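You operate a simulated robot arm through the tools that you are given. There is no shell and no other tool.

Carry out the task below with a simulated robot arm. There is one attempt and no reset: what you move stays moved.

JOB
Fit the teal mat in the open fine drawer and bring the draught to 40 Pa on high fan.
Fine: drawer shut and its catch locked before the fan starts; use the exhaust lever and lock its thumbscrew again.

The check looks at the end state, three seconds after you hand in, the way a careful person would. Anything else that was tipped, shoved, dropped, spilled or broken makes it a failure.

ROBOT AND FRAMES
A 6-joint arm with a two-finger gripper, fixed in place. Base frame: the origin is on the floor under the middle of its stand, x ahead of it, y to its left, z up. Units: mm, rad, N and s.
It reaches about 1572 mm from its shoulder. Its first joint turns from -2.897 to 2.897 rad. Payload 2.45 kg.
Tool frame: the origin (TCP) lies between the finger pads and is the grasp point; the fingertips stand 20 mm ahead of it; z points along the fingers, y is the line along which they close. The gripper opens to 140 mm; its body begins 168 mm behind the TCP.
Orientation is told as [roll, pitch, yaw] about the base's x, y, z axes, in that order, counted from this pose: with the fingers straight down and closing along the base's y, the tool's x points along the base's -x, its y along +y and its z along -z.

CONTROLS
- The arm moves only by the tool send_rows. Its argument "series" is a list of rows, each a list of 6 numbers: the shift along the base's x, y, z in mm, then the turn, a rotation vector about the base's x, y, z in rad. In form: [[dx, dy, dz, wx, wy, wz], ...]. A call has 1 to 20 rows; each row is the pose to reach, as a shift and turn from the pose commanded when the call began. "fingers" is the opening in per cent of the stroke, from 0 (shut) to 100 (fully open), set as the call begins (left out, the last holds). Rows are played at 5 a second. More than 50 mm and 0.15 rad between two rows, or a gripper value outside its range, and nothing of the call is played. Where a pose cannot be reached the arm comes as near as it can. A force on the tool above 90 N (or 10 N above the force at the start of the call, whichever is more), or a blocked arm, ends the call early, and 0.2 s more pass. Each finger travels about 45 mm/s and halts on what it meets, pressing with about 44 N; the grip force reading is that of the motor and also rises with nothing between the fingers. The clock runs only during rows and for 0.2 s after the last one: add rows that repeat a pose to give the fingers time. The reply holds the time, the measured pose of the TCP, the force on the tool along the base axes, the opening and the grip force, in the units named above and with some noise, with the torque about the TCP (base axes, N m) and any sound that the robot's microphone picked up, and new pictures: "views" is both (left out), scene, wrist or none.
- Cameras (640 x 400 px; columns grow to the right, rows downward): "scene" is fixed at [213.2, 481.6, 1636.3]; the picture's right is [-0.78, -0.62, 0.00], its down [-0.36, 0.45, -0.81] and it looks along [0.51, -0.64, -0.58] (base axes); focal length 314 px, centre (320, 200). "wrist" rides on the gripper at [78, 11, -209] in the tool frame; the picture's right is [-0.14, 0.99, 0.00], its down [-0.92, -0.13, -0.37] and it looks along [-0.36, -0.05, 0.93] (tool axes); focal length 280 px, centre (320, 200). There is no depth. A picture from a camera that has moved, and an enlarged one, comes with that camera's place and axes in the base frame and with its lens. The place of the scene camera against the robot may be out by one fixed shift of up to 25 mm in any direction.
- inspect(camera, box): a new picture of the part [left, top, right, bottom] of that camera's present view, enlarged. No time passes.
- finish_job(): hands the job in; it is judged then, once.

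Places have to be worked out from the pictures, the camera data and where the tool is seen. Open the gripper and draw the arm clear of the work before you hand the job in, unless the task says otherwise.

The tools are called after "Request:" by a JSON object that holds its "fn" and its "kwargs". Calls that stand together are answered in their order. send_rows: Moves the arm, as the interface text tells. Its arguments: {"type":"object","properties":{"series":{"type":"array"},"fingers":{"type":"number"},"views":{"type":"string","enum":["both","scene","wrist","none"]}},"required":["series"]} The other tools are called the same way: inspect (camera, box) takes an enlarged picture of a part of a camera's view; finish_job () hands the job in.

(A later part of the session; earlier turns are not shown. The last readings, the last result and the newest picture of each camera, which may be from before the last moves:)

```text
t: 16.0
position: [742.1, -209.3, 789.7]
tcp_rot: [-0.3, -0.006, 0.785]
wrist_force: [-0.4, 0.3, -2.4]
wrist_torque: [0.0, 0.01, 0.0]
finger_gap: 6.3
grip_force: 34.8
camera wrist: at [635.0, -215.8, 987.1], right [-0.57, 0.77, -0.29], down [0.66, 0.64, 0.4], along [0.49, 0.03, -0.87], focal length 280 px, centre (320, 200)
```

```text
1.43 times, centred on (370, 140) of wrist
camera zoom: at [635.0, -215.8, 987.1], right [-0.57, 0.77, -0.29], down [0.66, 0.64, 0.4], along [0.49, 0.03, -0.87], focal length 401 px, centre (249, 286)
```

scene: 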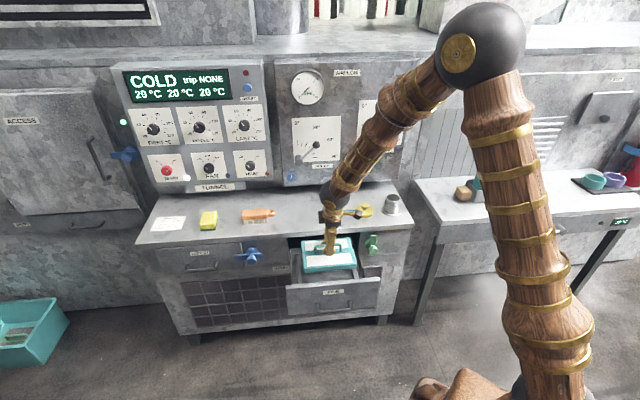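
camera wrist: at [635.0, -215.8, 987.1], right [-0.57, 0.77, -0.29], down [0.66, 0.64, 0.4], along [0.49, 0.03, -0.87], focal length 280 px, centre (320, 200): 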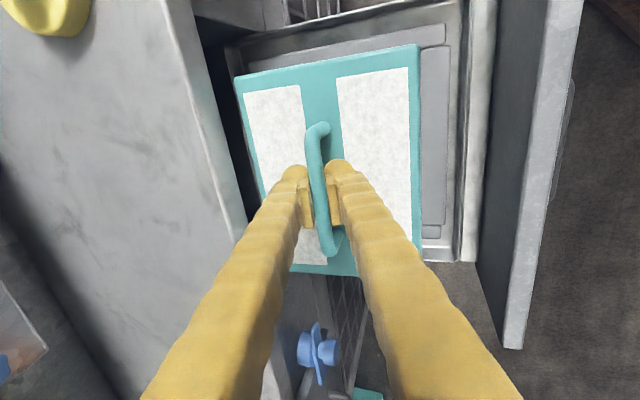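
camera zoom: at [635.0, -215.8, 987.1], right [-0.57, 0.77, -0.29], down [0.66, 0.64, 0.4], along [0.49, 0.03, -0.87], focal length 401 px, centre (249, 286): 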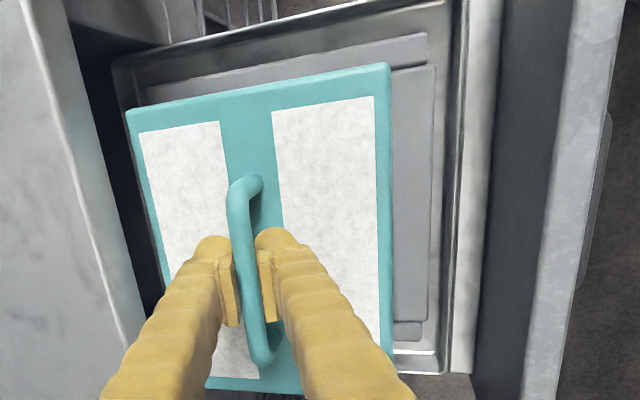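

The mat sits about 13 mm outward of the recess (front bar inner edge near s=−608, recess a-range 275–481). I'll lower 30 mm to pass under the slab, then shift 13 mm inward and 1 mm along.

Request:
{"fn": "send_rows", "kwargs": {"series": [[0, 0, -15, 0, 0, 0], [0, 0, -30, 0, 0, 0], [5, -5, -30, 0, 0, 0], [10, -9, -30, 0, 0, 0], [10, -9, -45, 0, 0, 0], [10, -9, -60, 0, 0, 0], [10, -9, -60, 0, 0, 0]], "views": "both"}}

Request:
{"fn": "inspect", "kwargs": {"camera": "scene", "box": [275, 215, 395, 315]}}

Request:
{"fn": "inspect", "kwargs": {"camera": "wrist", "box": [220, 0, 520, 280]}}

```text
t: 17.6
position: [752.8, -217.4, 730.6]
tcp_rot: [-0.299, -0.005, 0.785]
wrist_force: [-0.3, 0.1, -1.2]
wrist_torque: [-0.01, 0.03, 0.0]
finger_gap: 6.2
grip_force: 34.9
camera wrist: at [644.3, -223.2, 927.4], right [-0.57, 0.77, -0.29], down [0.66, 0.64, 0.4], along [0.49, 0.03, -0.87], focal length 280 px, centre (320, 200)
```

scene: 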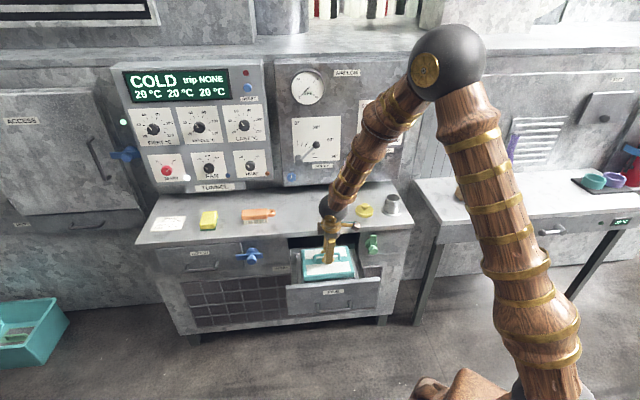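
wrist: 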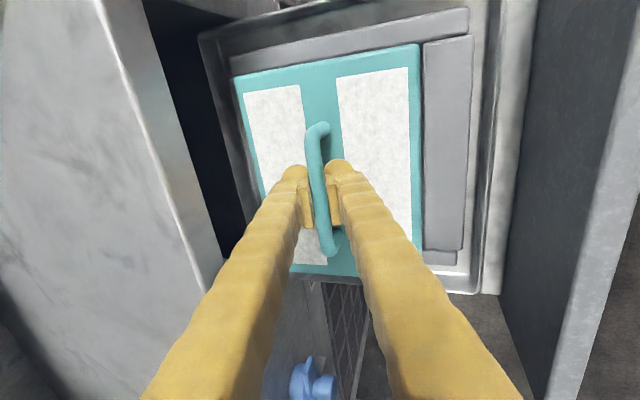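

```text
4.00 times, centred on (335, 265) of scene
camera zoom: at [213.2, 481.6, 1636.3], right [-0.78, -0.62, 0.0], down [-0.36, 0.45, -0.81], along [0.51, -0.64, -0.58], focal length 1254 px, centre (260, -60)
```

zoom: 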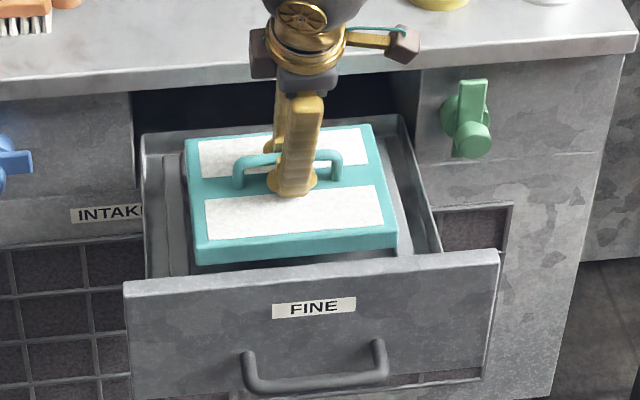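

```text
1.43 times, centred on (370, 140) of wrist
camera zoom: at [644.3, -223.2, 927.4], right [-0.57, 0.77, -0.29], down [0.66, 0.64, 0.4], along [0.49, 0.03, -0.87], focal length 401 px, centre (249, 286)
```

zoom: 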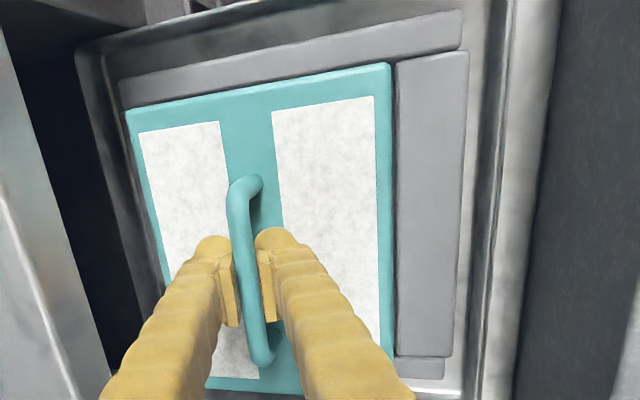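

Front gap is about 5–6 mm and side gap about 3 mm. I'll look at the back edge of the mat to judge that side before lowering.

Request:
{"fn": "inspect", "kwargs": {"camera": "wrist", "box": [190, 20, 310, 260]}}

Request:
{"fn": "inspect", "kwargs": {"camera": "scene", "box": [300, 235, 390, 295]}}

```text
1.67 times, centred on (250, 140) of wrist
camera zoom: at [644.3, -223.2, 927.4], right [-0.57, 0.77, -0.29], down [0.66, 0.64, 0.4], along [0.49, 0.03, -0.87], focal length 467 px, centre (437, 300)
```

zoom: 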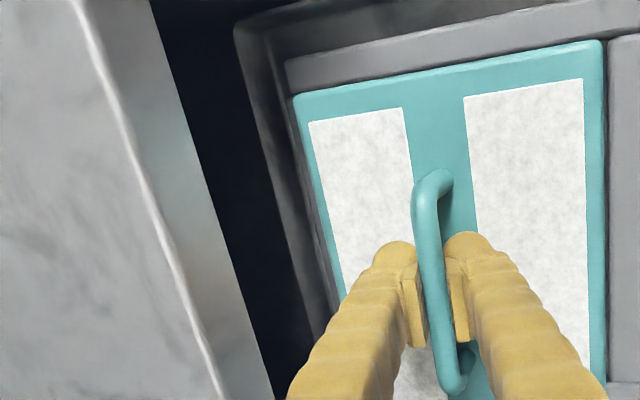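

```text
6.67 times, centred on (345, 265) of scene
camera zoom: at [213.2, 481.6, 1636.3], right [-0.78, -0.62, 0.0], down [-0.36, 0.45, -0.81], along [0.51, -0.64, -0.58], focal length 2090 px, centre (153, -233)
```

zoom: 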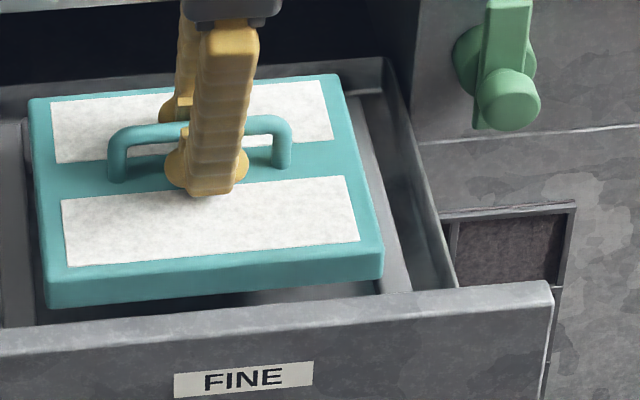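

The mat looks well centred. I'll nudge 1 mm outward and lower to just above the bar tops, then continue in small steps watching the force.

Request:
{"fn": "send_rows", "kwargs": {"series": [[-0.7, 0.7, -10, 0, 0, 0], [-0.7, 0.7, -20, 0, 0, 0], [-0.7, 0.7, -24, 0, 0, 0], [-0.7, 0.7, -28, 0, 0, 0], [-0.7, 0.7, -30, 0, 0, 0]], "views": "wrist"}}

Request:
{"fn": "inspect", "kwargs": {"camera": "wrist", "box": [220, 0, 520, 280]}}

Request:
{"fn": "inspect", "kwargs": {"camera": "scene", "box": [300, 235, 390, 295]}}

```text
t: 18.8
position: [750.8, -215.2, 700.5]
tcp_rot: [-0.301, -0.006, 0.785]
wrist_force: [0.0, 0.4, -1.8]
wrist_torque: [0.0, 0.0, 0.02]
finger_gap: 6.5
grip_force: 35.0
camera wrist: at [644.3, -222.1, 897.0], right [-0.57, 0.77, -0.29], down [0.66, 0.64, 0.4], along [0.49, 0.03, -0.87], focal length 280 px, centre (320, 200)
```

wrist: 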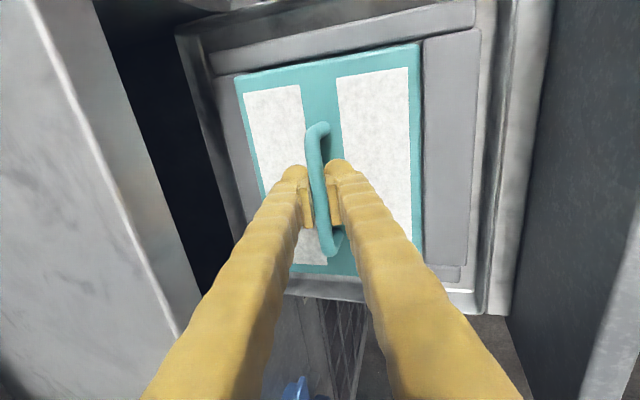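

```text
1.43 times, centred on (370, 140) of wrist
camera zoom: at [644.3, -222.1, 897.0], right [-0.57, 0.77, -0.29], down [0.66, 0.64, 0.4], along [0.49, 0.03, -0.87], focal length 401 px, centre (249, 286)
```

zoom: 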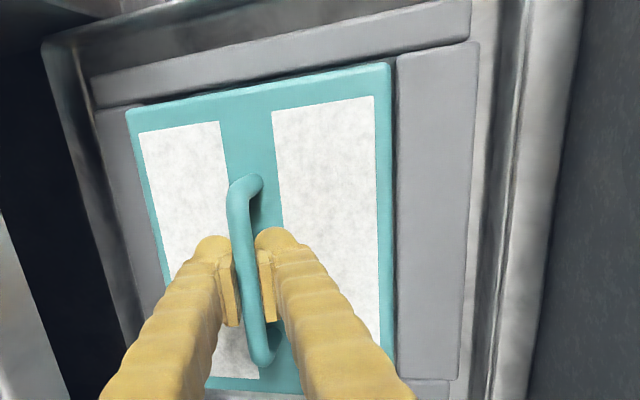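

```text
6.67 times, centred on (345, 265) of scene
camera zoom: at [213.2, 481.6, 1636.3], right [-0.78, -0.62, 0.0], down [-0.36, 0.45, -0.81], along [0.51, -0.64, -0.58], focal length 2090 px, centre (153, -233)
```

zoom: 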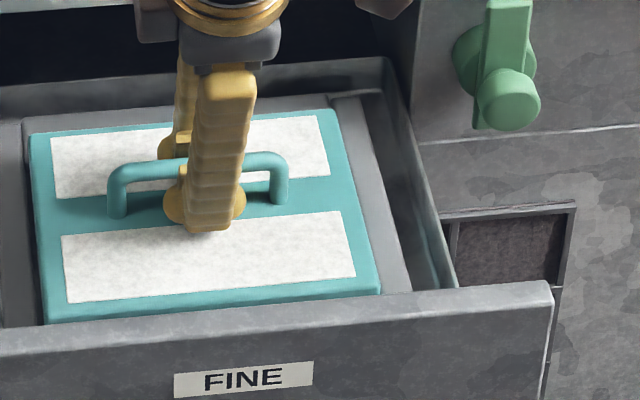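

The mat lines up with the recess (gaps about 4 mm front, 2–4 mm sides). I'll nudge 1 mm to the right and lower in small steps.

Request:
{"fn": "send_rows", "kwargs": {"series": [[-0.7, -0.7, -3, 0, 0, 0], [-0.7, -0.7, -6, 0, 0, 0], [-0.7, -0.7, -9, 0, 0, 0], [-0.7, -0.7, -12, 0, 0, 0], [-0.7, -0.7, -12, 0, 0, 0]], "views": "none"}}

```text
t: 20.0
position: [751.3, -215.9, 688.8]
tcp_rot: [-0.299, -0.006, 0.785]
wrist_force: [-0.2, 0.7, -1.4]
wrist_torque: [0.0, -0.02, 0.01]
finger_gap: 6.5
grip_force: 34.4
```

No contact yet at z≈689; I'll continue down in 2 mm steps.

Request:
{"fn": "send_rows", "kwargs": {"series": [[0, 0, -2, 0, 0, 0], [0, 0, -4, 0, 0, 0], [0, 0, -6, 0, 0, 0], [0, 0, -8, 0, 0, 0], [0, 0, -8, 0, 0, 0]], "views": "none"}}

```text
t: 21.2
position: [751.1, -217.2, 680.9]
tcp_rot: [-0.3, -0.006, 0.785]
wrist_force: [0.4, 0.6, -2.2]
wrist_torque: [-0.01, 0.01, 0.03]
finger_gap: 6.6
grip_force: 34.4
```

Still free at z≈681; a few more millimetres, then a look.

Request:
{"fn": "send_rows", "kwargs": {"series": [[0, 0, -2, 0, 0, 0], [0, 0, -4, 0, 0, 0], [0, 0, -6, 0, 0, 0], [0, 0, -6, 0, 0, 0]], "views": "wrist"}}

Request:
{"fn": "inspect", "kwargs": {"camera": "scene", "box": [300, 235, 390, 295]}}

Request:
{"fn": "inspect", "kwargs": {"camera": "wrist", "box": [220, 0, 520, 280]}}

```text
t: 22.2
position: [751.9, -216.9, 675.9]
tcp_rot: [-0.3, -0.007, 0.786]
wrist_force: [1.2, -1.9, 29.2]
wrist_torque: [0.09, 0.04, 0.04]
finger_gap: 5.9
grip_force: 34.2
camera wrist: at [644.4, -222.6, 871.7], right [-0.57, 0.77, -0.29], down [0.66, 0.64, 0.4], along [0.49, 0.03, -0.87], focal length 280 px, centre (320, 200)
```

wrist: 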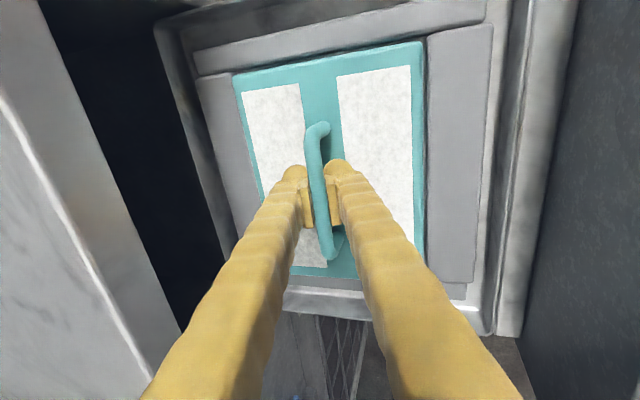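

```text
6.67 times, centred on (345, 265) of scene
camera zoom: at [213.2, 481.6, 1636.3], right [-0.78, -0.62, 0.0], down [-0.36, 0.45, -0.81], along [0.51, -0.64, -0.58], focal length 2090 px, centre (153, -233)
```

zoom: 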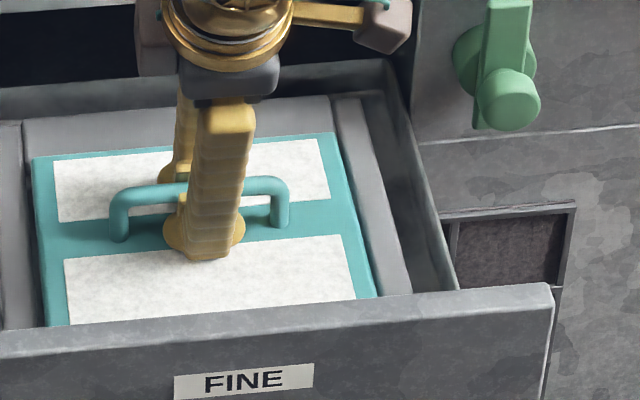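

```text
1.43 times, centred on (370, 140) of wrist
camera zoom: at [644.4, -222.6, 871.7], right [-0.57, 0.77, -0.29], down [0.66, 0.64, 0.4], along [0.49, 0.03, -0.87], focal length 401 px, centre (249, 286)
```

zoom: 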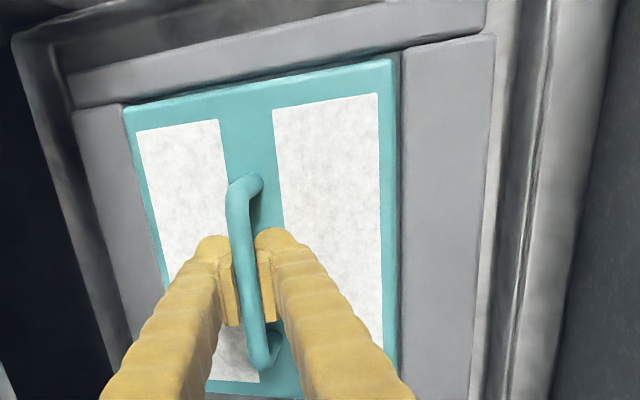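

Contact at z≈676 with 29 N, and the mat sits down between the bars, seated on the floor. I'll relieve 2 mm and open the fingers to about 33 mm.

Request:
{"fn": "send_rows", "kwargs": {"series": [[0, 0, 2, 0, 0, 0], [0, 0, 2, 0, 0, 0], [0, 0, 2, 0, 0, 0], [0, 0, 2, 0, 0, 0]], "fingers": 24, "views": "wrist"}}

```text
t: 23.2
position: [751.2, -217.3, 678.2]
tcp_rot: [-0.301, -0.008, 0.786]
wrist_force: [1.8, -0.2, 28.5]
wrist_torque: [0.27, 0.36, -0.02]
finger_gap: 26.5
grip_force: 0.2
camera wrist: at [644.0, -222.5, 874.3], right [-0.57, 0.77, -0.29], down [0.66, 0.64, 0.4], along [0.49, 0.03, -0.87], focal length 280 px, centre (320, 200)
```

wrist: 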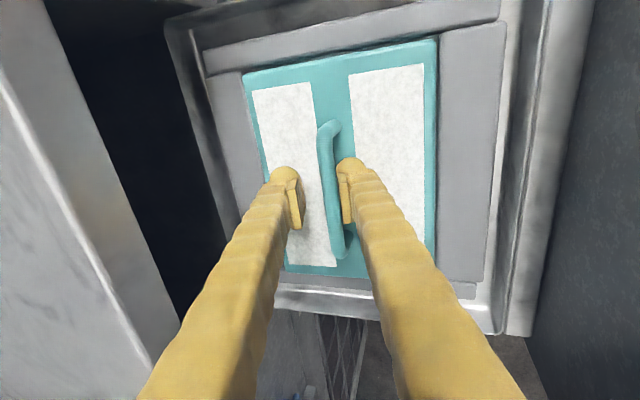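

The mat shifted a few mm toward the front bar as the outer fingertip brushed its top, but it stays inside the recess. I'll back out along the tool axis, easing outward to stay clear of the handle.

Request:
{"fn": "send_rows", "kwargs": {"series": [[-1, 1, 5, 0, 0, 0], [-4, 4, 9, 0, 0, 0], [-6, 6, 16, 0, 0, 0], [-9, 9, 30, 0, 0, 0], [-14, 14, 52, 0, 0, 0], [-20, 20, 80, 0, 0, 0], [-20, 20, 80, 0, 0, 0]], "views": "both"}}

Request:
{"fn": "inspect", "kwargs": {"camera": "scene", "box": [300, 235, 390, 295]}}

Request:
{"fn": "inspect", "kwargs": {"camera": "wrist", "box": [220, 0, 520, 280]}}

```text
t: 24.8
position: [731.9, -198.5, 756.6]
tcp_rot: [-0.3, -0.005, 0.785]
wrist_force: [0.4, -0.5, -0.1]
wrist_torque: [-0.02, -0.02, 0.03]
finger_gap: 33.8
grip_force: 0.0
camera wrist: at [624.4, -204.1, 953.1], right [-0.57, 0.77, -0.29], down [0.66, 0.64, 0.4], along [0.49, 0.03, -0.87], focal length 280 px, centre (320, 200)
```

scene: 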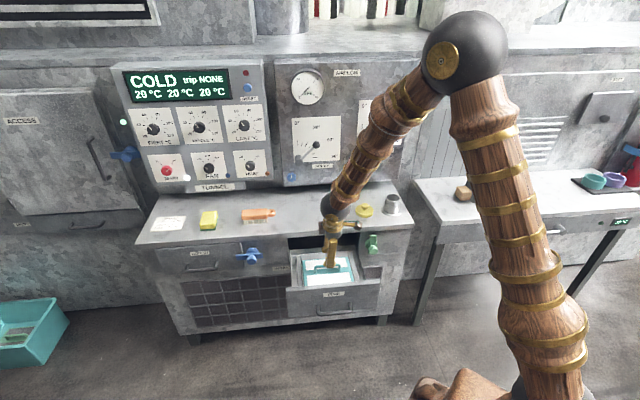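
wrist: 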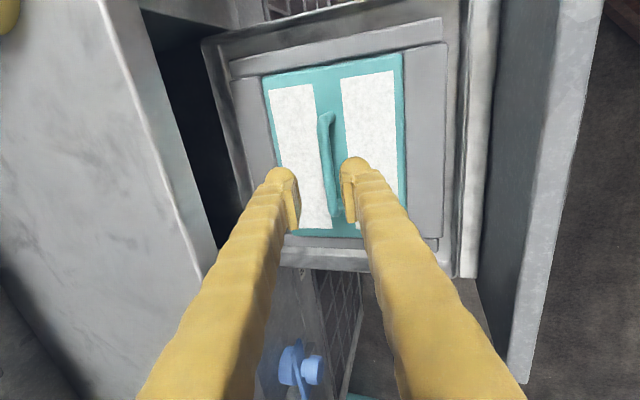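

```text
6.67 times, centred on (345, 265) of scene
camera zoom: at [213.2, 481.6, 1636.3], right [-0.78, -0.62, 0.0], down [-0.36, 0.45, -0.81], along [0.51, -0.64, -0.58], focal length 2090 px, centre (153, -233)
```

zoom: 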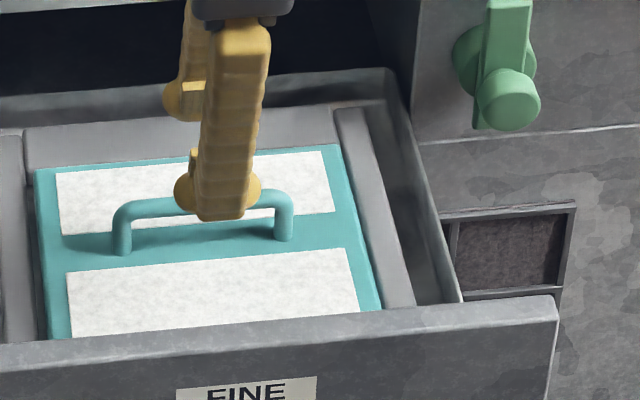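

```text
1.43 times, centred on (370, 140) of wrist
camera zoom: at [624.4, -204.1, 953.1], right [-0.57, 0.77, -0.29], down [0.66, 0.64, 0.4], along [0.49, 0.03, -0.87], focal length 401 px, centre (249, 286)
```

zoom: 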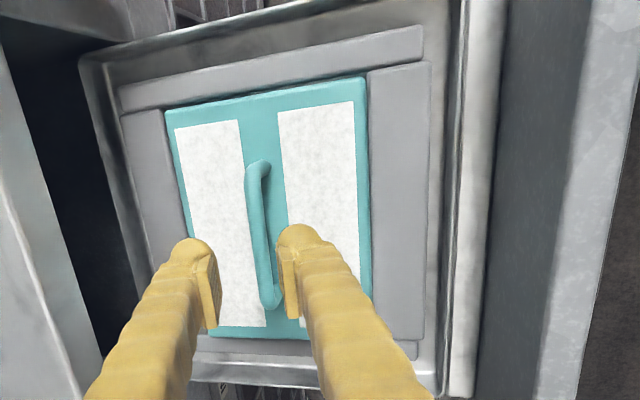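

The mat lies flush inside the frame. Next I'll lift out, retreat in front of the drawer and tilt the gripper to point horizontally at the cabinet.

Request:
{"fn": "send_rows", "kwargs": {"series": [[-8, 8, 40, 0, 0, 0], [-18, 18, 80, 0, 0, 0], [-40, 40, 115, 0, 0, 0], [-66, 66, 145, 0, 0, 0], [-96, 96, 170, 0, 0, 0], [-126, 126, 193, 0, 0, 0], [-126, 126, 193, -0.1, -0.1, 0], [-126, 126, 193, -0.2, -0.2, 0], [-126, 126, 193, -0.3, -0.3, 0], [-126, 126, 193, -0.4, -0.4, 0], [-126, 126, 193, -0.5, -0.5, 0], [-126, 126, 193, -0.6, -0.6, 0], [-126, 126, 193, -0.7, -0.7, 0], [-126, 126, 193, -0.8, -0.8, 0], [-126, 126, 193, -0.898, -0.898, 0], [-126, 126, 193, -0.898, -0.898, 0]], "fingers": 0, "views": "both"}}

```text
t: 28.2
position: [681.3, -38.0, 954.6]
tcp_rot: [-1.571, -0.001, 0.788]
wrist_force: [-0.6, 0.1, 0.4]
wrist_torque: [-0.04, -0.01, 0.01]
finger_gap: 0.0
grip_force: 29.7
out of reach, approached as far as the arm can: row 11, 12, 13, 14, 15, 16
camera wrist: at [477.1, 53.0, 944.2], right [0.1, 0.1, -0.99], down [0.39, 0.91, 0.13], along [0.92, -0.4, 0.05], focal length 280 px, centre (320, 200)
```

scene: 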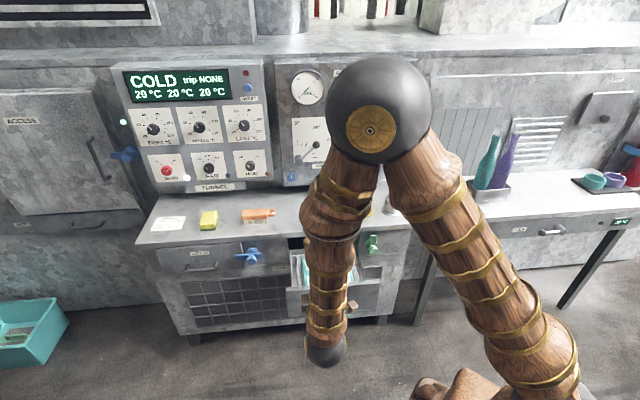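
wrist: 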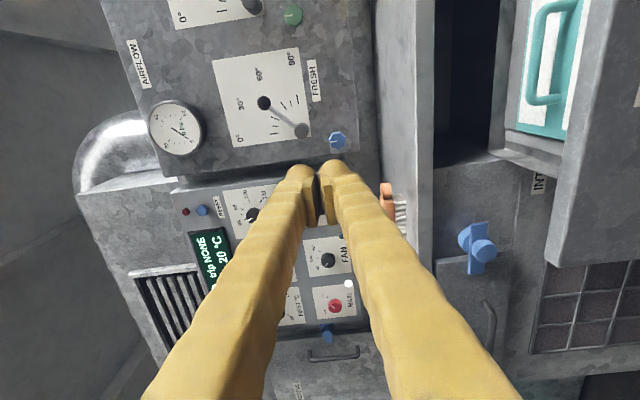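

The gripper is now horizontal, but the exact position was out of reach (too close to the base), so the arm stopped at (681,-38,955). I'll move it further forward in free air and read where it goes.

Request:
{"fn": "send_rows", "kwargs": {"series": [[30, -6, 0, 0, 0, 0], [60, -12, 0, 0, 0, 0], [94, -19, 0, 0, 0, 0], [94, -19, 0, 0, 0, 0], [94, -19, 0, 0, 0, 0]], "views": "none"}}

```text
t: 29.4
position: [776.6, -56.5, 954.8]
tcp_rot: [-1.57, -0.003, 0.791]
wrist_force: [-0.2, -0.1, 0.0]
wrist_torque: [0.0, 0.06, 0.03]
finger_gap: 0.3
grip_force: 28.9
```

The commanded pose follows the actual pose, good. Now I'll roll the gripper 90° about its own axis so the camera rides above and the fingers close horizontally.

Request:
{"fn": "send_rows", "kwargs": {"series": [[0, 0, 0, -0.1, 0.1, 0], [0, 0, 0, -0.2, 0.2, 0], [0, 0, 0, -0.3, 0.3, 0], [0, 0, 0, -0.4, 0.4, 0], [0, 0, 0, -0.5, 0.5, 0], [0, 0, 0, -0.6, 0.6, 0], [0, 0, 0, -0.7, 0.7, 0], [0, 0, 0, -0.8, 0.8, 0], [0, 0, 0, -0.9, 0.9, 0], [0, 0, 0, -1.0, 1.0, 0], [0, 0, 0, -1.1107, 1.1107, 0], [0, 0, 0, -1.1107, 1.1107, 0]], "views": "both"}}

```text
refused: row 11 steps farther than a row can; nothing moved
```

The last row step was slightly too big; I'll spread it evenly.

Request:
{"fn": "send_rows", "kwargs": {"series": [[0, 0, 0, -0.1, 0.1, 0], [0, 0, 0, -0.2, 0.2, 0], [0, 0, 0, -0.3, 0.3, 0], [0, 0, 0, -0.4, 0.4, 0], [0, 0, 0, -0.5, 0.5, 0], [0, 0, 0, -0.6, 0.6, 0], [0, 0, 0, -0.7, 0.7, 0], [0, 0, 0, -0.8, 0.8, 0], [0, 0, 0, -0.9, 0.9, 0], [0, 0, 0, -1.0, 1.0, 0], [0, 0, 0, -1.06, 1.06, 0], [0, 0, 0, -1.1107, 1.1107, 0], [0, 0, 0, -1.1107, 1.1107, 0]], "views": "both"}}

```text
t: 32.2
position: [775.0, -58.3, 953.8]
tcp_rot: [-0.067, 1.567, 2.288]
wrist_force: [-1.1, -0.2, 0.1]
wrist_torque: [0.01, -0.04, -0.02]
finger_gap: 0.2
grip_force: 29.6
camera wrist: at [620.5, 81.0, 1034.2], right [-0.7, -0.7, -0.14], down [-0.17, 0.36, -0.92], along [0.69, -0.62, -0.37], focal length 280 px, centre (320, 200)
```

scene: 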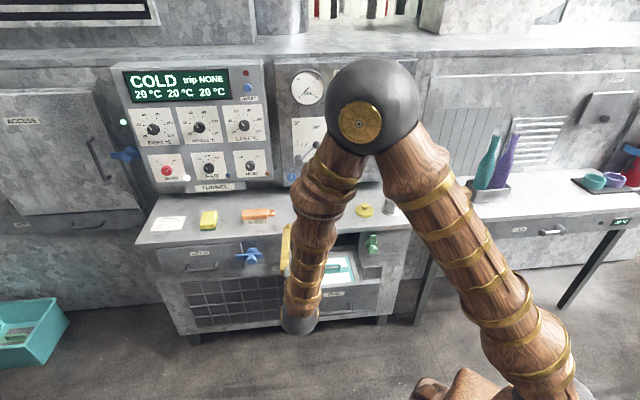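
wrist: 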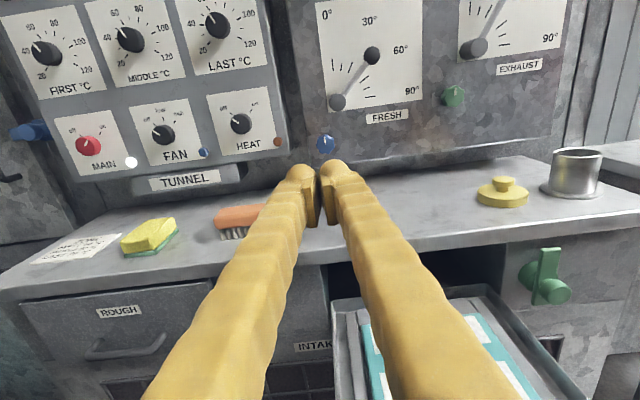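

This gives an upright front view. I'll enlarge the panels and the catch to see the knob states and measure them.

Request:
{"fn": "inspect", "kwargs": {"camera": "wrist", "box": [280, 0, 580, 180]}}

Request:
{"fn": "inspect", "kwargs": {"camera": "wrist", "box": [20, 80, 300, 220]}}

Request:
{"fn": "inspect", "kwargs": {"camera": "wrist", "box": [440, 220, 640, 400]}}

```text
2.13 times, centred on (430, 90) of wrist
camera zoom: at [620.5, 81.0, 1034.2], right [-0.7, -0.7, -0.14], down [-0.17, 0.36, -0.92], along [0.69, -0.62, -0.37], focal length 598 px, centre (85, 435)
```

zoom: 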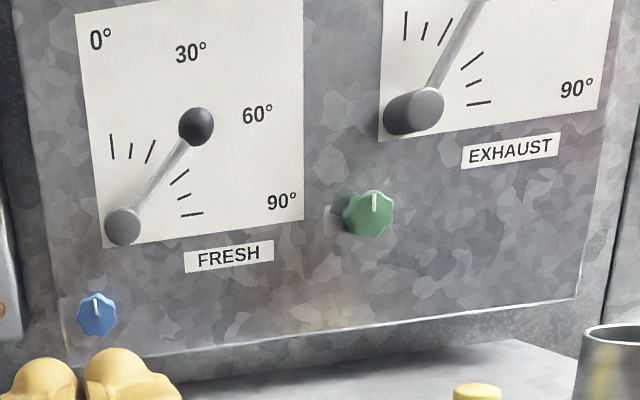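

```text
2.29 times, centred on (160, 150) of wrist
camera zoom: at [620.5, 81.0, 1034.2], right [-0.7, -0.7, -0.14], down [-0.17, 0.36, -0.92], along [0.69, -0.62, -0.37], focal length 641 px, centre (686, 314)
```

zoom: 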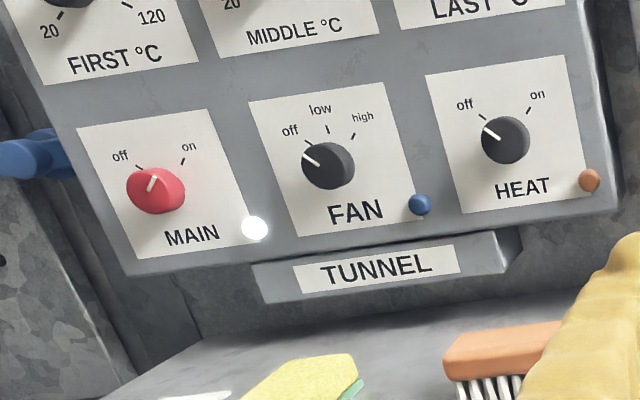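

```text
2.22 times, centred on (540, 310) of wrist
camera zoom: at [620.5, 81.0, 1034.2], right [-0.7, -0.7, -0.14], down [-0.17, 0.36, -0.92], along [0.69, -0.62, -0.37], focal length 623 px, centre (-169, -44)
```

zoom: 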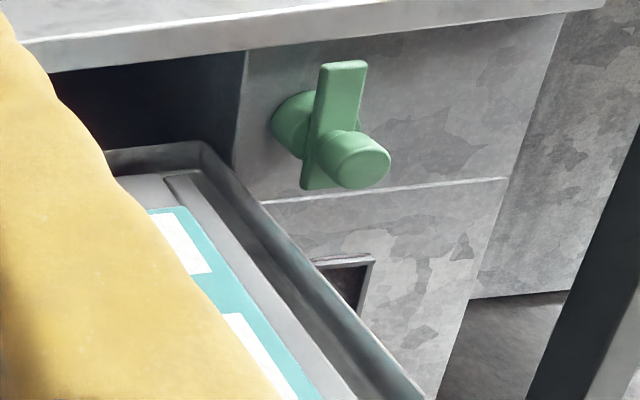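

The main switch is on, fan and heat off, and both thumbscrew marks point up. To shut the drawer I'll bring the closed fingertips out in front of the drawer face, first staying above it to test the reach.

Request:
{"fn": "send_rows", "kwargs": {"series": [[-30, 11, -25, 0, 0, 0], [-60, 21, -50, 0, 0, 0], [-90, 32, -80, 0, 0, 0], [-115, 40, -105, 0, 0, 0], [-135, 48, -124, 0, 0, 0], [-135, 48, -124, 0, 0, 0]], "views": "both"}}

```text
t: 33.6
position: [649.5, -4.7, 829.2]
tcp_rot: [-0.282, 1.565, 2.073]
wrist_force: [-0.6, -0.1, 0.1]
wrist_torque: [-0.04, -0.04, 0.01]
finger_gap: 0.1
grip_force: 29.6
out of reach, approached as far as the arm can: row 5, 6
camera wrist: at [494.5, 134.3, 908.9], right [-0.7, -0.7, -0.14], down [-0.17, 0.36, -0.92], along [0.69, -0.62, -0.37], focal length 280 px, centre (320, 200)
```

scene: 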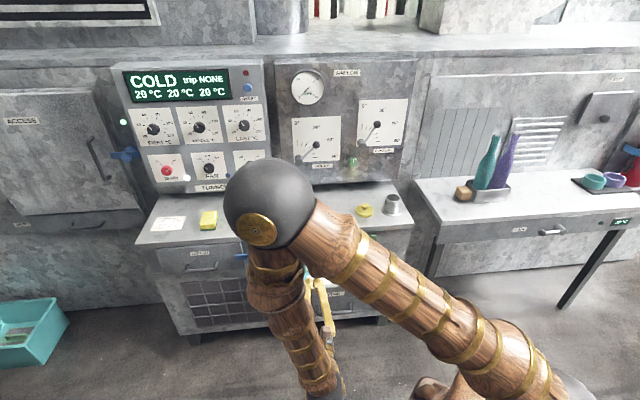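
wrist: 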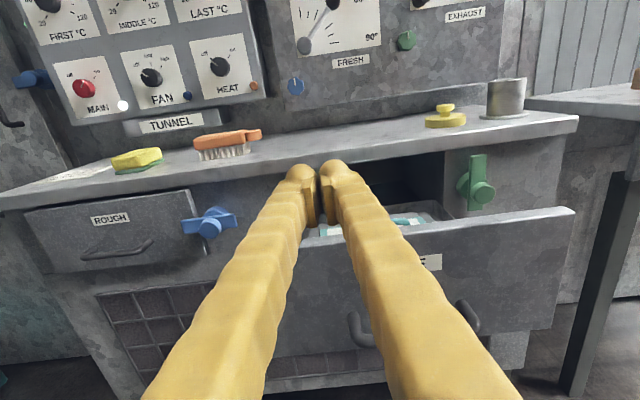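

The arm reached (649,-5,829), fingertips in front of the drawer face by about 25–40 mm. I'll lower to z≈715 (above the drawer handle) and check.

Request:
{"fn": "send_rows", "kwargs": {"series": [[0, 0, -30, 0, 0, 0], [0, 0, -60, 0, 0, 0], [0, 0, -90, 0, 0, 0], [0, 0, -112, 0, 0, 0], [0, 0, -112, 0, 0, 0]], "views": "both"}}

```text
t: 34.8
position: [651.4, -3.9, 716.4]
tcp_rot: [-0.324, 1.564, 2.033]
wrist_force: [-0.7, 0.9, 0.8]
wrist_torque: [-0.04, 0.01, -0.06]
finger_gap: 0.0
grip_force: 29.3
camera wrist: at [495.0, 134.8, 796.3], right [-0.7, -0.7, -0.14], down [-0.17, 0.36, -0.92], along [0.69, -0.62, -0.37], focal length 280 px, centre (320, 200)
```

scene: 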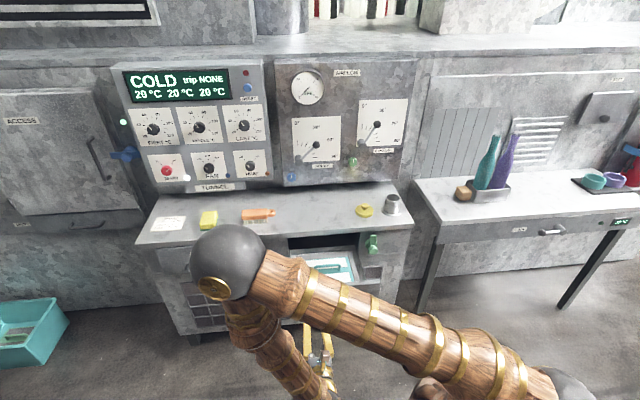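
wrist: 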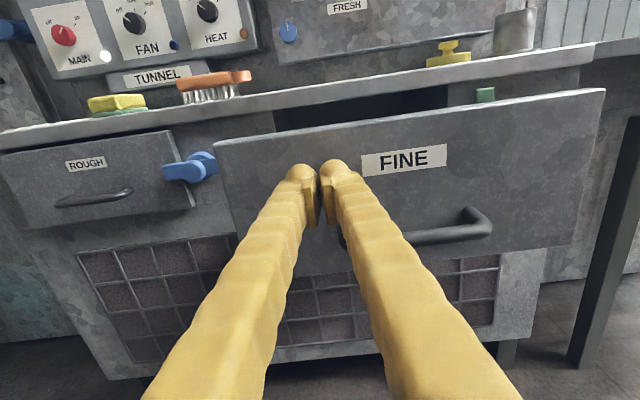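

The fingertips face the drawer front at z≈716, clear of the handle. I'll push inward gently about 60 mm and check the force.

Request:
{"fn": "send_rows", "kwargs": {"series": [[7, -7, 0, 0, 0, 0], [14, -14, 0, 0, 0, 0], [21, -21, 0, 0, 0, 0], [28, -28, 0, 0, 0, 0], [35, -35, 0, 0, 0, 0], [42, -42, 0, 0, 0, 0], [42, -42, 0, 0, 0, 0]], "views": "both"}}

```text
t: 36.4
position: [693.4, -46.0, 716.4]
tcp_rot: [-0.263, 1.566, 2.094]
wrist_force: [0.5, 0.3, -0.2]
wrist_torque: [0.0, 0.0, -0.01]
finger_gap: 0.2
grip_force: 29.9
camera wrist: at [536.8, 92.5, 796.3], right [-0.7, -0.7, -0.14], down [-0.17, 0.36, -0.92], along [0.69, -0.62, -0.37], focal length 280 px, centre (320, 200)
```

scene: 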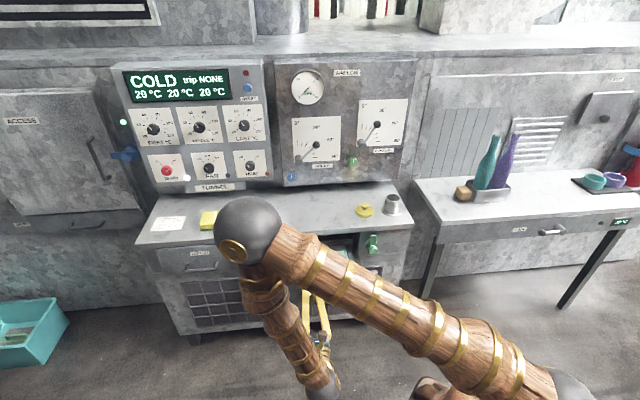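
wrist: 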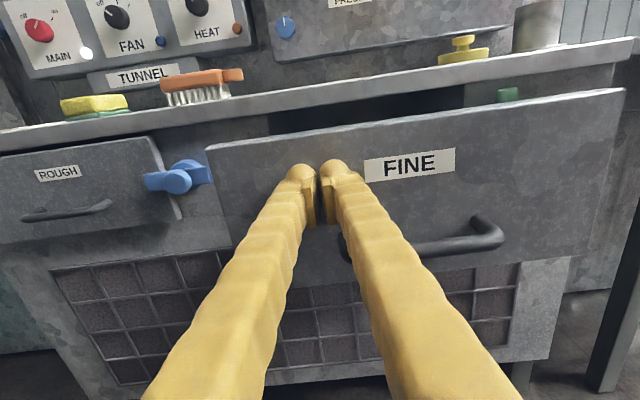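

The drawer slides in freely with the push. I'll continue inward in moderate steps, moving toward the drawer's middle only later.

Request:
{"fn": "send_rows", "kwargs": {"series": [[10, -10, 0, 0, 0, 0], [20, -20, 0, 0, 0, 0], [30, -30, 0, 0, 0, 0], [40, -40, 0, 0, 0, 0], [50, -50, 0, 0, 0, 0], [60, -60, 0, 0, 0, 0], [70, -70, 0, 0, 0, 0], [80, -80, 0, 0, 0, 0], [90, -90, 0, 0, 0, 0], [100, -100, 0, 0, 0, 0], [100, -100, 0, 0, 0, 0]], "views": "both"}}

```text
t: 38.8
position: [792.2, -146.8, 714.7]
tcp_rot: [-0.244, 1.563, 2.114]
wrist_force: [-0.4, -0.5, -0.4]
wrist_torque: [-0.03, 0.03, 0.01]
finger_gap: 0.0
grip_force: 29.8
camera wrist: at [636.2, -7.7, 796.4], right [-0.7, -0.7, -0.14], down [-0.17, 0.36, -0.92], along [0.69, -0.62, -0.37], focal length 280 px, centre (320, 200)
```

scene: 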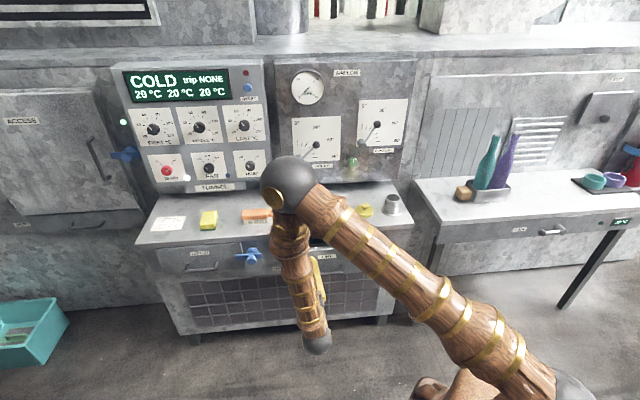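
wrist: 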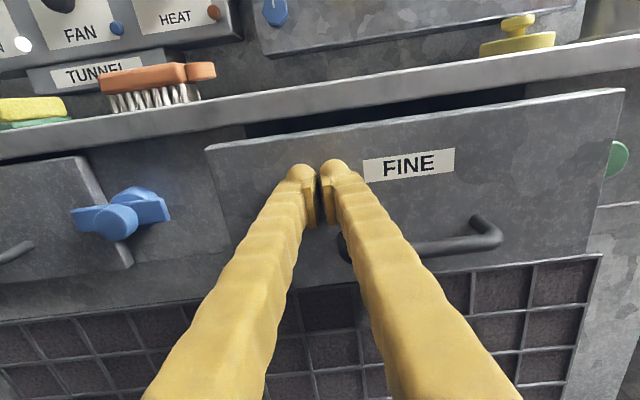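

The drawer follows and is about 70 mm from closing. I'll continue with finer steps, watching for the stop.

Request:
{"fn": "send_rows", "kwargs": {"series": [[5, -5, 0, 0, 0, 0], [10, -10, 0, 0, 0, 0], [15, -15, 0, 0, 0, 0], [20, -20, 0, 0, 0, 0], [25, -25, 0, 0, 0, 0], [30, -30, 0, 0, 0, 0], [34, -34, 0, 0, 0, 0], [38, -38, 0, 0, 0, 0], [38, -38, 0, 0, 0, 0]], "views": "wrist"}}

```text
t: 40.8
position: [831.8, -184.2, 716.3]
tcp_rot: [-0.224, 1.566, 2.131]
wrist_force: [-1.7, 0.6, 0.4]
wrist_torque: [0.01, -0.01, 0.02]
finger_gap: 5.9
grip_force: 29.7
camera wrist: at [675.0, -45.3, 796.9], right [-0.7, -0.7, -0.14], down [-0.17, 0.36, -0.92], along [0.69, -0.62, -0.37], focal length 280 px, centre (320, 200)
```

wrist: 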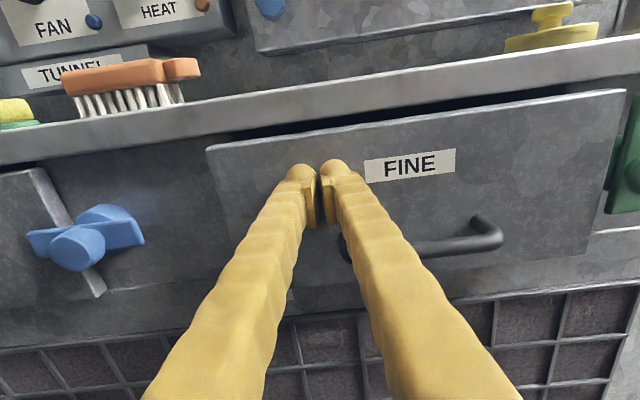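

Still no resistance with the drawer face near s≈−740. Continuing in small steps.

Request:
{"fn": "send_rows", "kwargs": {"series": [[3, -3, 0, 0, 0, 0], [6, -6, 0, 0, 0, 0], [9, -9, 0, 0, 0, 0], [12, -12, 0, 0, 0, 0], [15, -15, 0, 0, 0, 0], [18, -18, 0, 0, 0, 0], [21, -21, 0, 0, 0, 0], [21, -21, 0, 0, 0, 0]], "views": "both"}}

```text
t: 42.4
position: [846.2, -200.9, 715.2]
tcp_rot: [0.399, 1.562, 2.755]
wrist_force: [-13.7, 12.1, 4.9]
wrist_torque: [-0.29, -0.02, -0.05]
finger_gap: 6.0
grip_force: 29.7
stopped in row 7: the force on the tool passed its limit at 109 N (the readings are from after the stop); the commanded pose is now the measured one
camera wrist: at [690.8, -62.1, 795.7], right [-0.7, -0.7, -0.13], down [-0.18, 0.35, -0.92], along [0.69, -0.62, -0.37], focal length 280 px, centre (320, 200)
```

scene: 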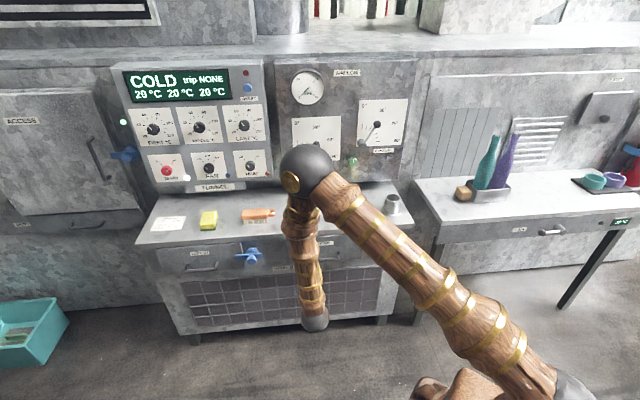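
wrist: 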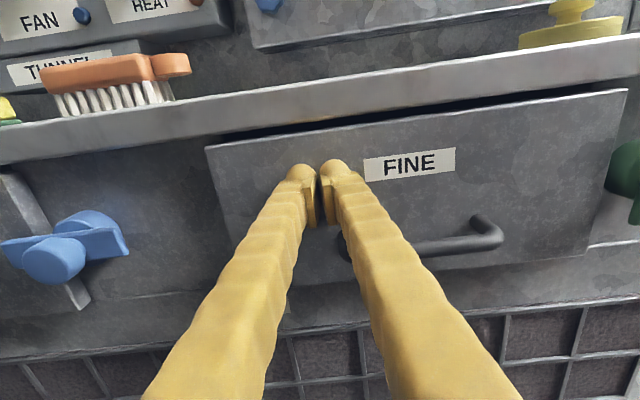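

Hard stop reached: the drawer front sits at about s=−760, roughly level with the slab edge. I'll back off and look to verify it is flush like the ROUGH drawer.

Request:
{"fn": "send_rows", "kwargs": {"series": [[-10, 10, 0, 0, 0, 0], [-30, 30, 10, 0, 0, 0], [-55, 50, 30, 0, 0, 0], [-85, 65, 55, 0, 0, 0], [-110, 75, 80, 0, 0, 0], [-140, 75, 100, 0, 0, 0], [-140, 75, 100, 0, 0, 0]], "views": "both"}}

Request:
{"fn": "inspect", "kwargs": {"camera": "scene", "box": [220, 210, 420, 340]}}

Request:
{"fn": "inspect", "kwargs": {"camera": "wrist", "box": [340, 150, 640, 380]}}

```text
t: 44.0
position: [707.5, -128.2, 816.0]
tcp_rot: [0.272, 1.561, 2.63]
wrist_force: [0.2, 0.5, 0.3]
wrist_torque: [-0.01, 0.01, 0.0]
finger_gap: 0.0
grip_force: 29.3
camera wrist: at [551.8, 10.2, 895.2], right [-0.7, -0.7, -0.14], down [-0.18, 0.35, -0.92], along [0.69, -0.62, -0.37], focal length 280 px, centre (320, 200)
```

scene: 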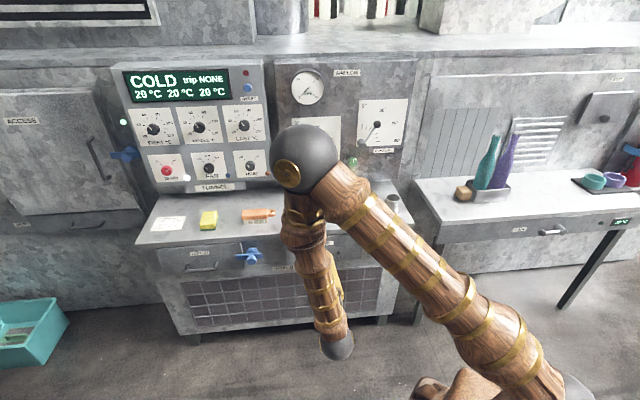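
wrist: 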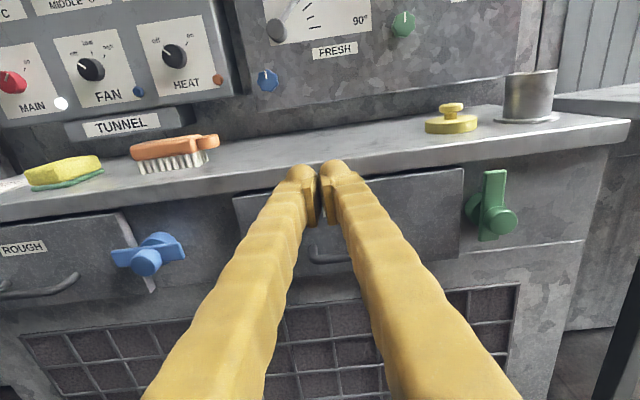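

```text
3.08 times, centred on (320, 275) of scene
camera zoom: at [213.2, 481.6, 1636.3], right [-0.78, -0.62, 0.0], down [-0.36, 0.45, -0.81], along [0.51, -0.64, -0.58], focal length 965 px, centre (320, -31)
```

zoom: 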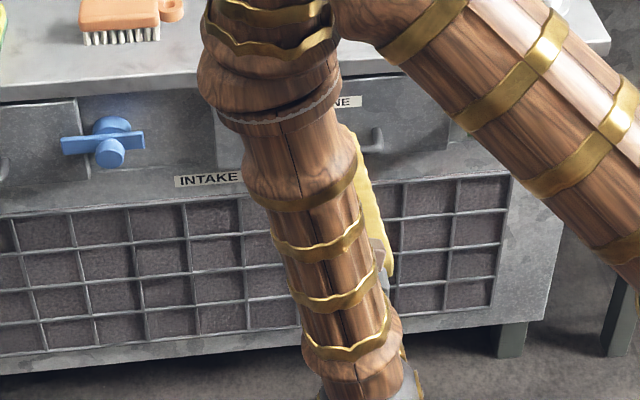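

```text
1.74 times, centred on (490, 265) of wrist
camera zoom: at [551.8, 10.2, 895.2], right [-0.7, -0.7, -0.14], down [-0.18, 0.35, -0.92], along [0.69, -0.62, -0.37], focal length 488 px, centre (24, 87)
```

zoom: 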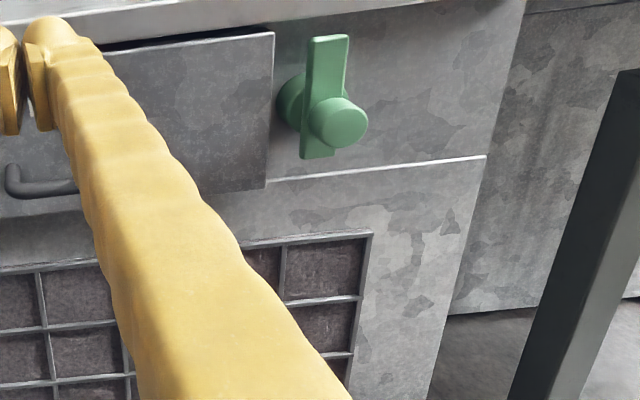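

The drawer front sits flush beside the catch: it looks shut. For the catch, pushing its bar from the right (long end up → left, like the blue one) suits the reach best. I'll pitch the gripper down to 30° from vertical and move toward the catch's right side for a closer look.

Request:
{"fn": "send_rows", "kwargs": {"series": [[-5, -14, 10, 0.09, 0.09, 0], [-11, -28, 21, 0.18, 0.18, 0], [-16, -42, 31, 0.27, 0.27, 0], [-21, -56, 42, 0.36, 0.36, 0], [-27, -70, 52, 0.45, 0.45, 0], [-32, -84, 63, 0.54, 0.54, 0], [-38, -98, 74, 0.64, 0.64, 0], [-43, -112, 84, 0.7405, 0.7405, 0], [-60, -140, 70, 0.7405, 0.7405, 0], [-77, -175, 55, 0.7405, 0.7405, 0], [-94, -210, 40, 0.7405, 0.7405, 0], [-111, -240, 27, 0.7405, 0.7405, 0], [-128, -268, 14, 0.7405, 0.7405, 0], [-128, -268, 14, 0.7405, 0.7405, 0]], "views": "both"}}

```text
t: 47.0
position: [578.9, -395.5, 828.5]
tcp_rot: [0.0, 0.515, 2.357]
wrist_force: [-0.4, 0.5, 1.0]
wrist_torque: [-0.03, 0.03, -0.03]
finger_gap: 0.0
grip_force: 29.8
out of reach, approached as far as the arm can: row 2, 3
camera wrist: at [545.5, -378.6, 1048.7], right [-0.78, -0.62, -0.07], down [-0.61, 0.78, -0.13], along [0.14, -0.06, -0.99], focal length 280 px, centre (320, 200)
```

scene: 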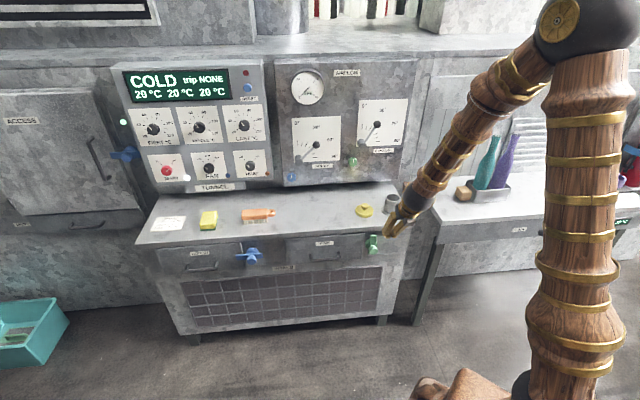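
wrist: 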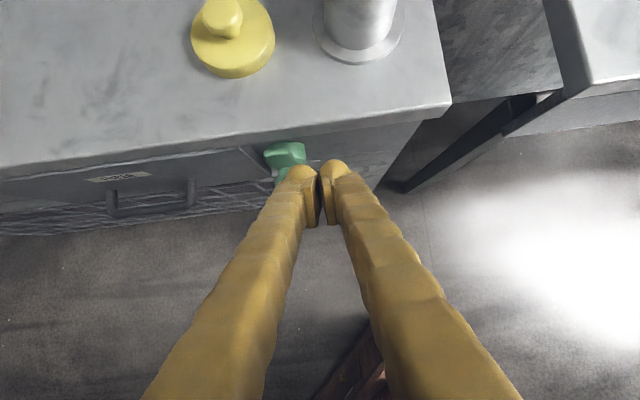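

The arm is above and right of the catch. I'll enlarge both views to locate the catch against the fingertips.

Request:
{"fn": "inspect", "kwargs": {"camera": "scene", "box": [280, 200, 430, 290]}}

Request:
{"fn": "inspect", "kwargs": {"camera": "wrist", "box": [200, 100, 400, 240]}}

```text
4.27 times, centred on (355, 245) of scene
camera zoom: at [213.2, 481.6, 1636.3], right [-0.78, -0.62, 0.0], down [-0.36, 0.45, -0.81], along [0.51, -0.64, -0.58], focal length 1338 px, centre (171, 8)
```

zoom: 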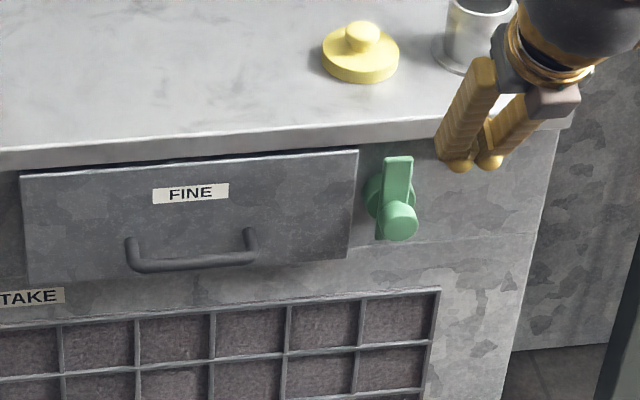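

```text
2.86 times, centred on (300, 170) of wrist
camera zoom: at [545.5, -378.6, 1048.7], right [-0.78, -0.62, -0.07], down [-0.61, 0.78, -0.13], along [0.14, -0.06, -0.99], focal length 801 px, centre (377, 286)
```

zoom: 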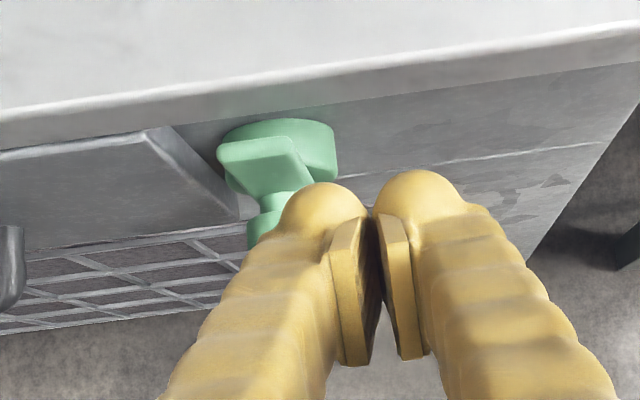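

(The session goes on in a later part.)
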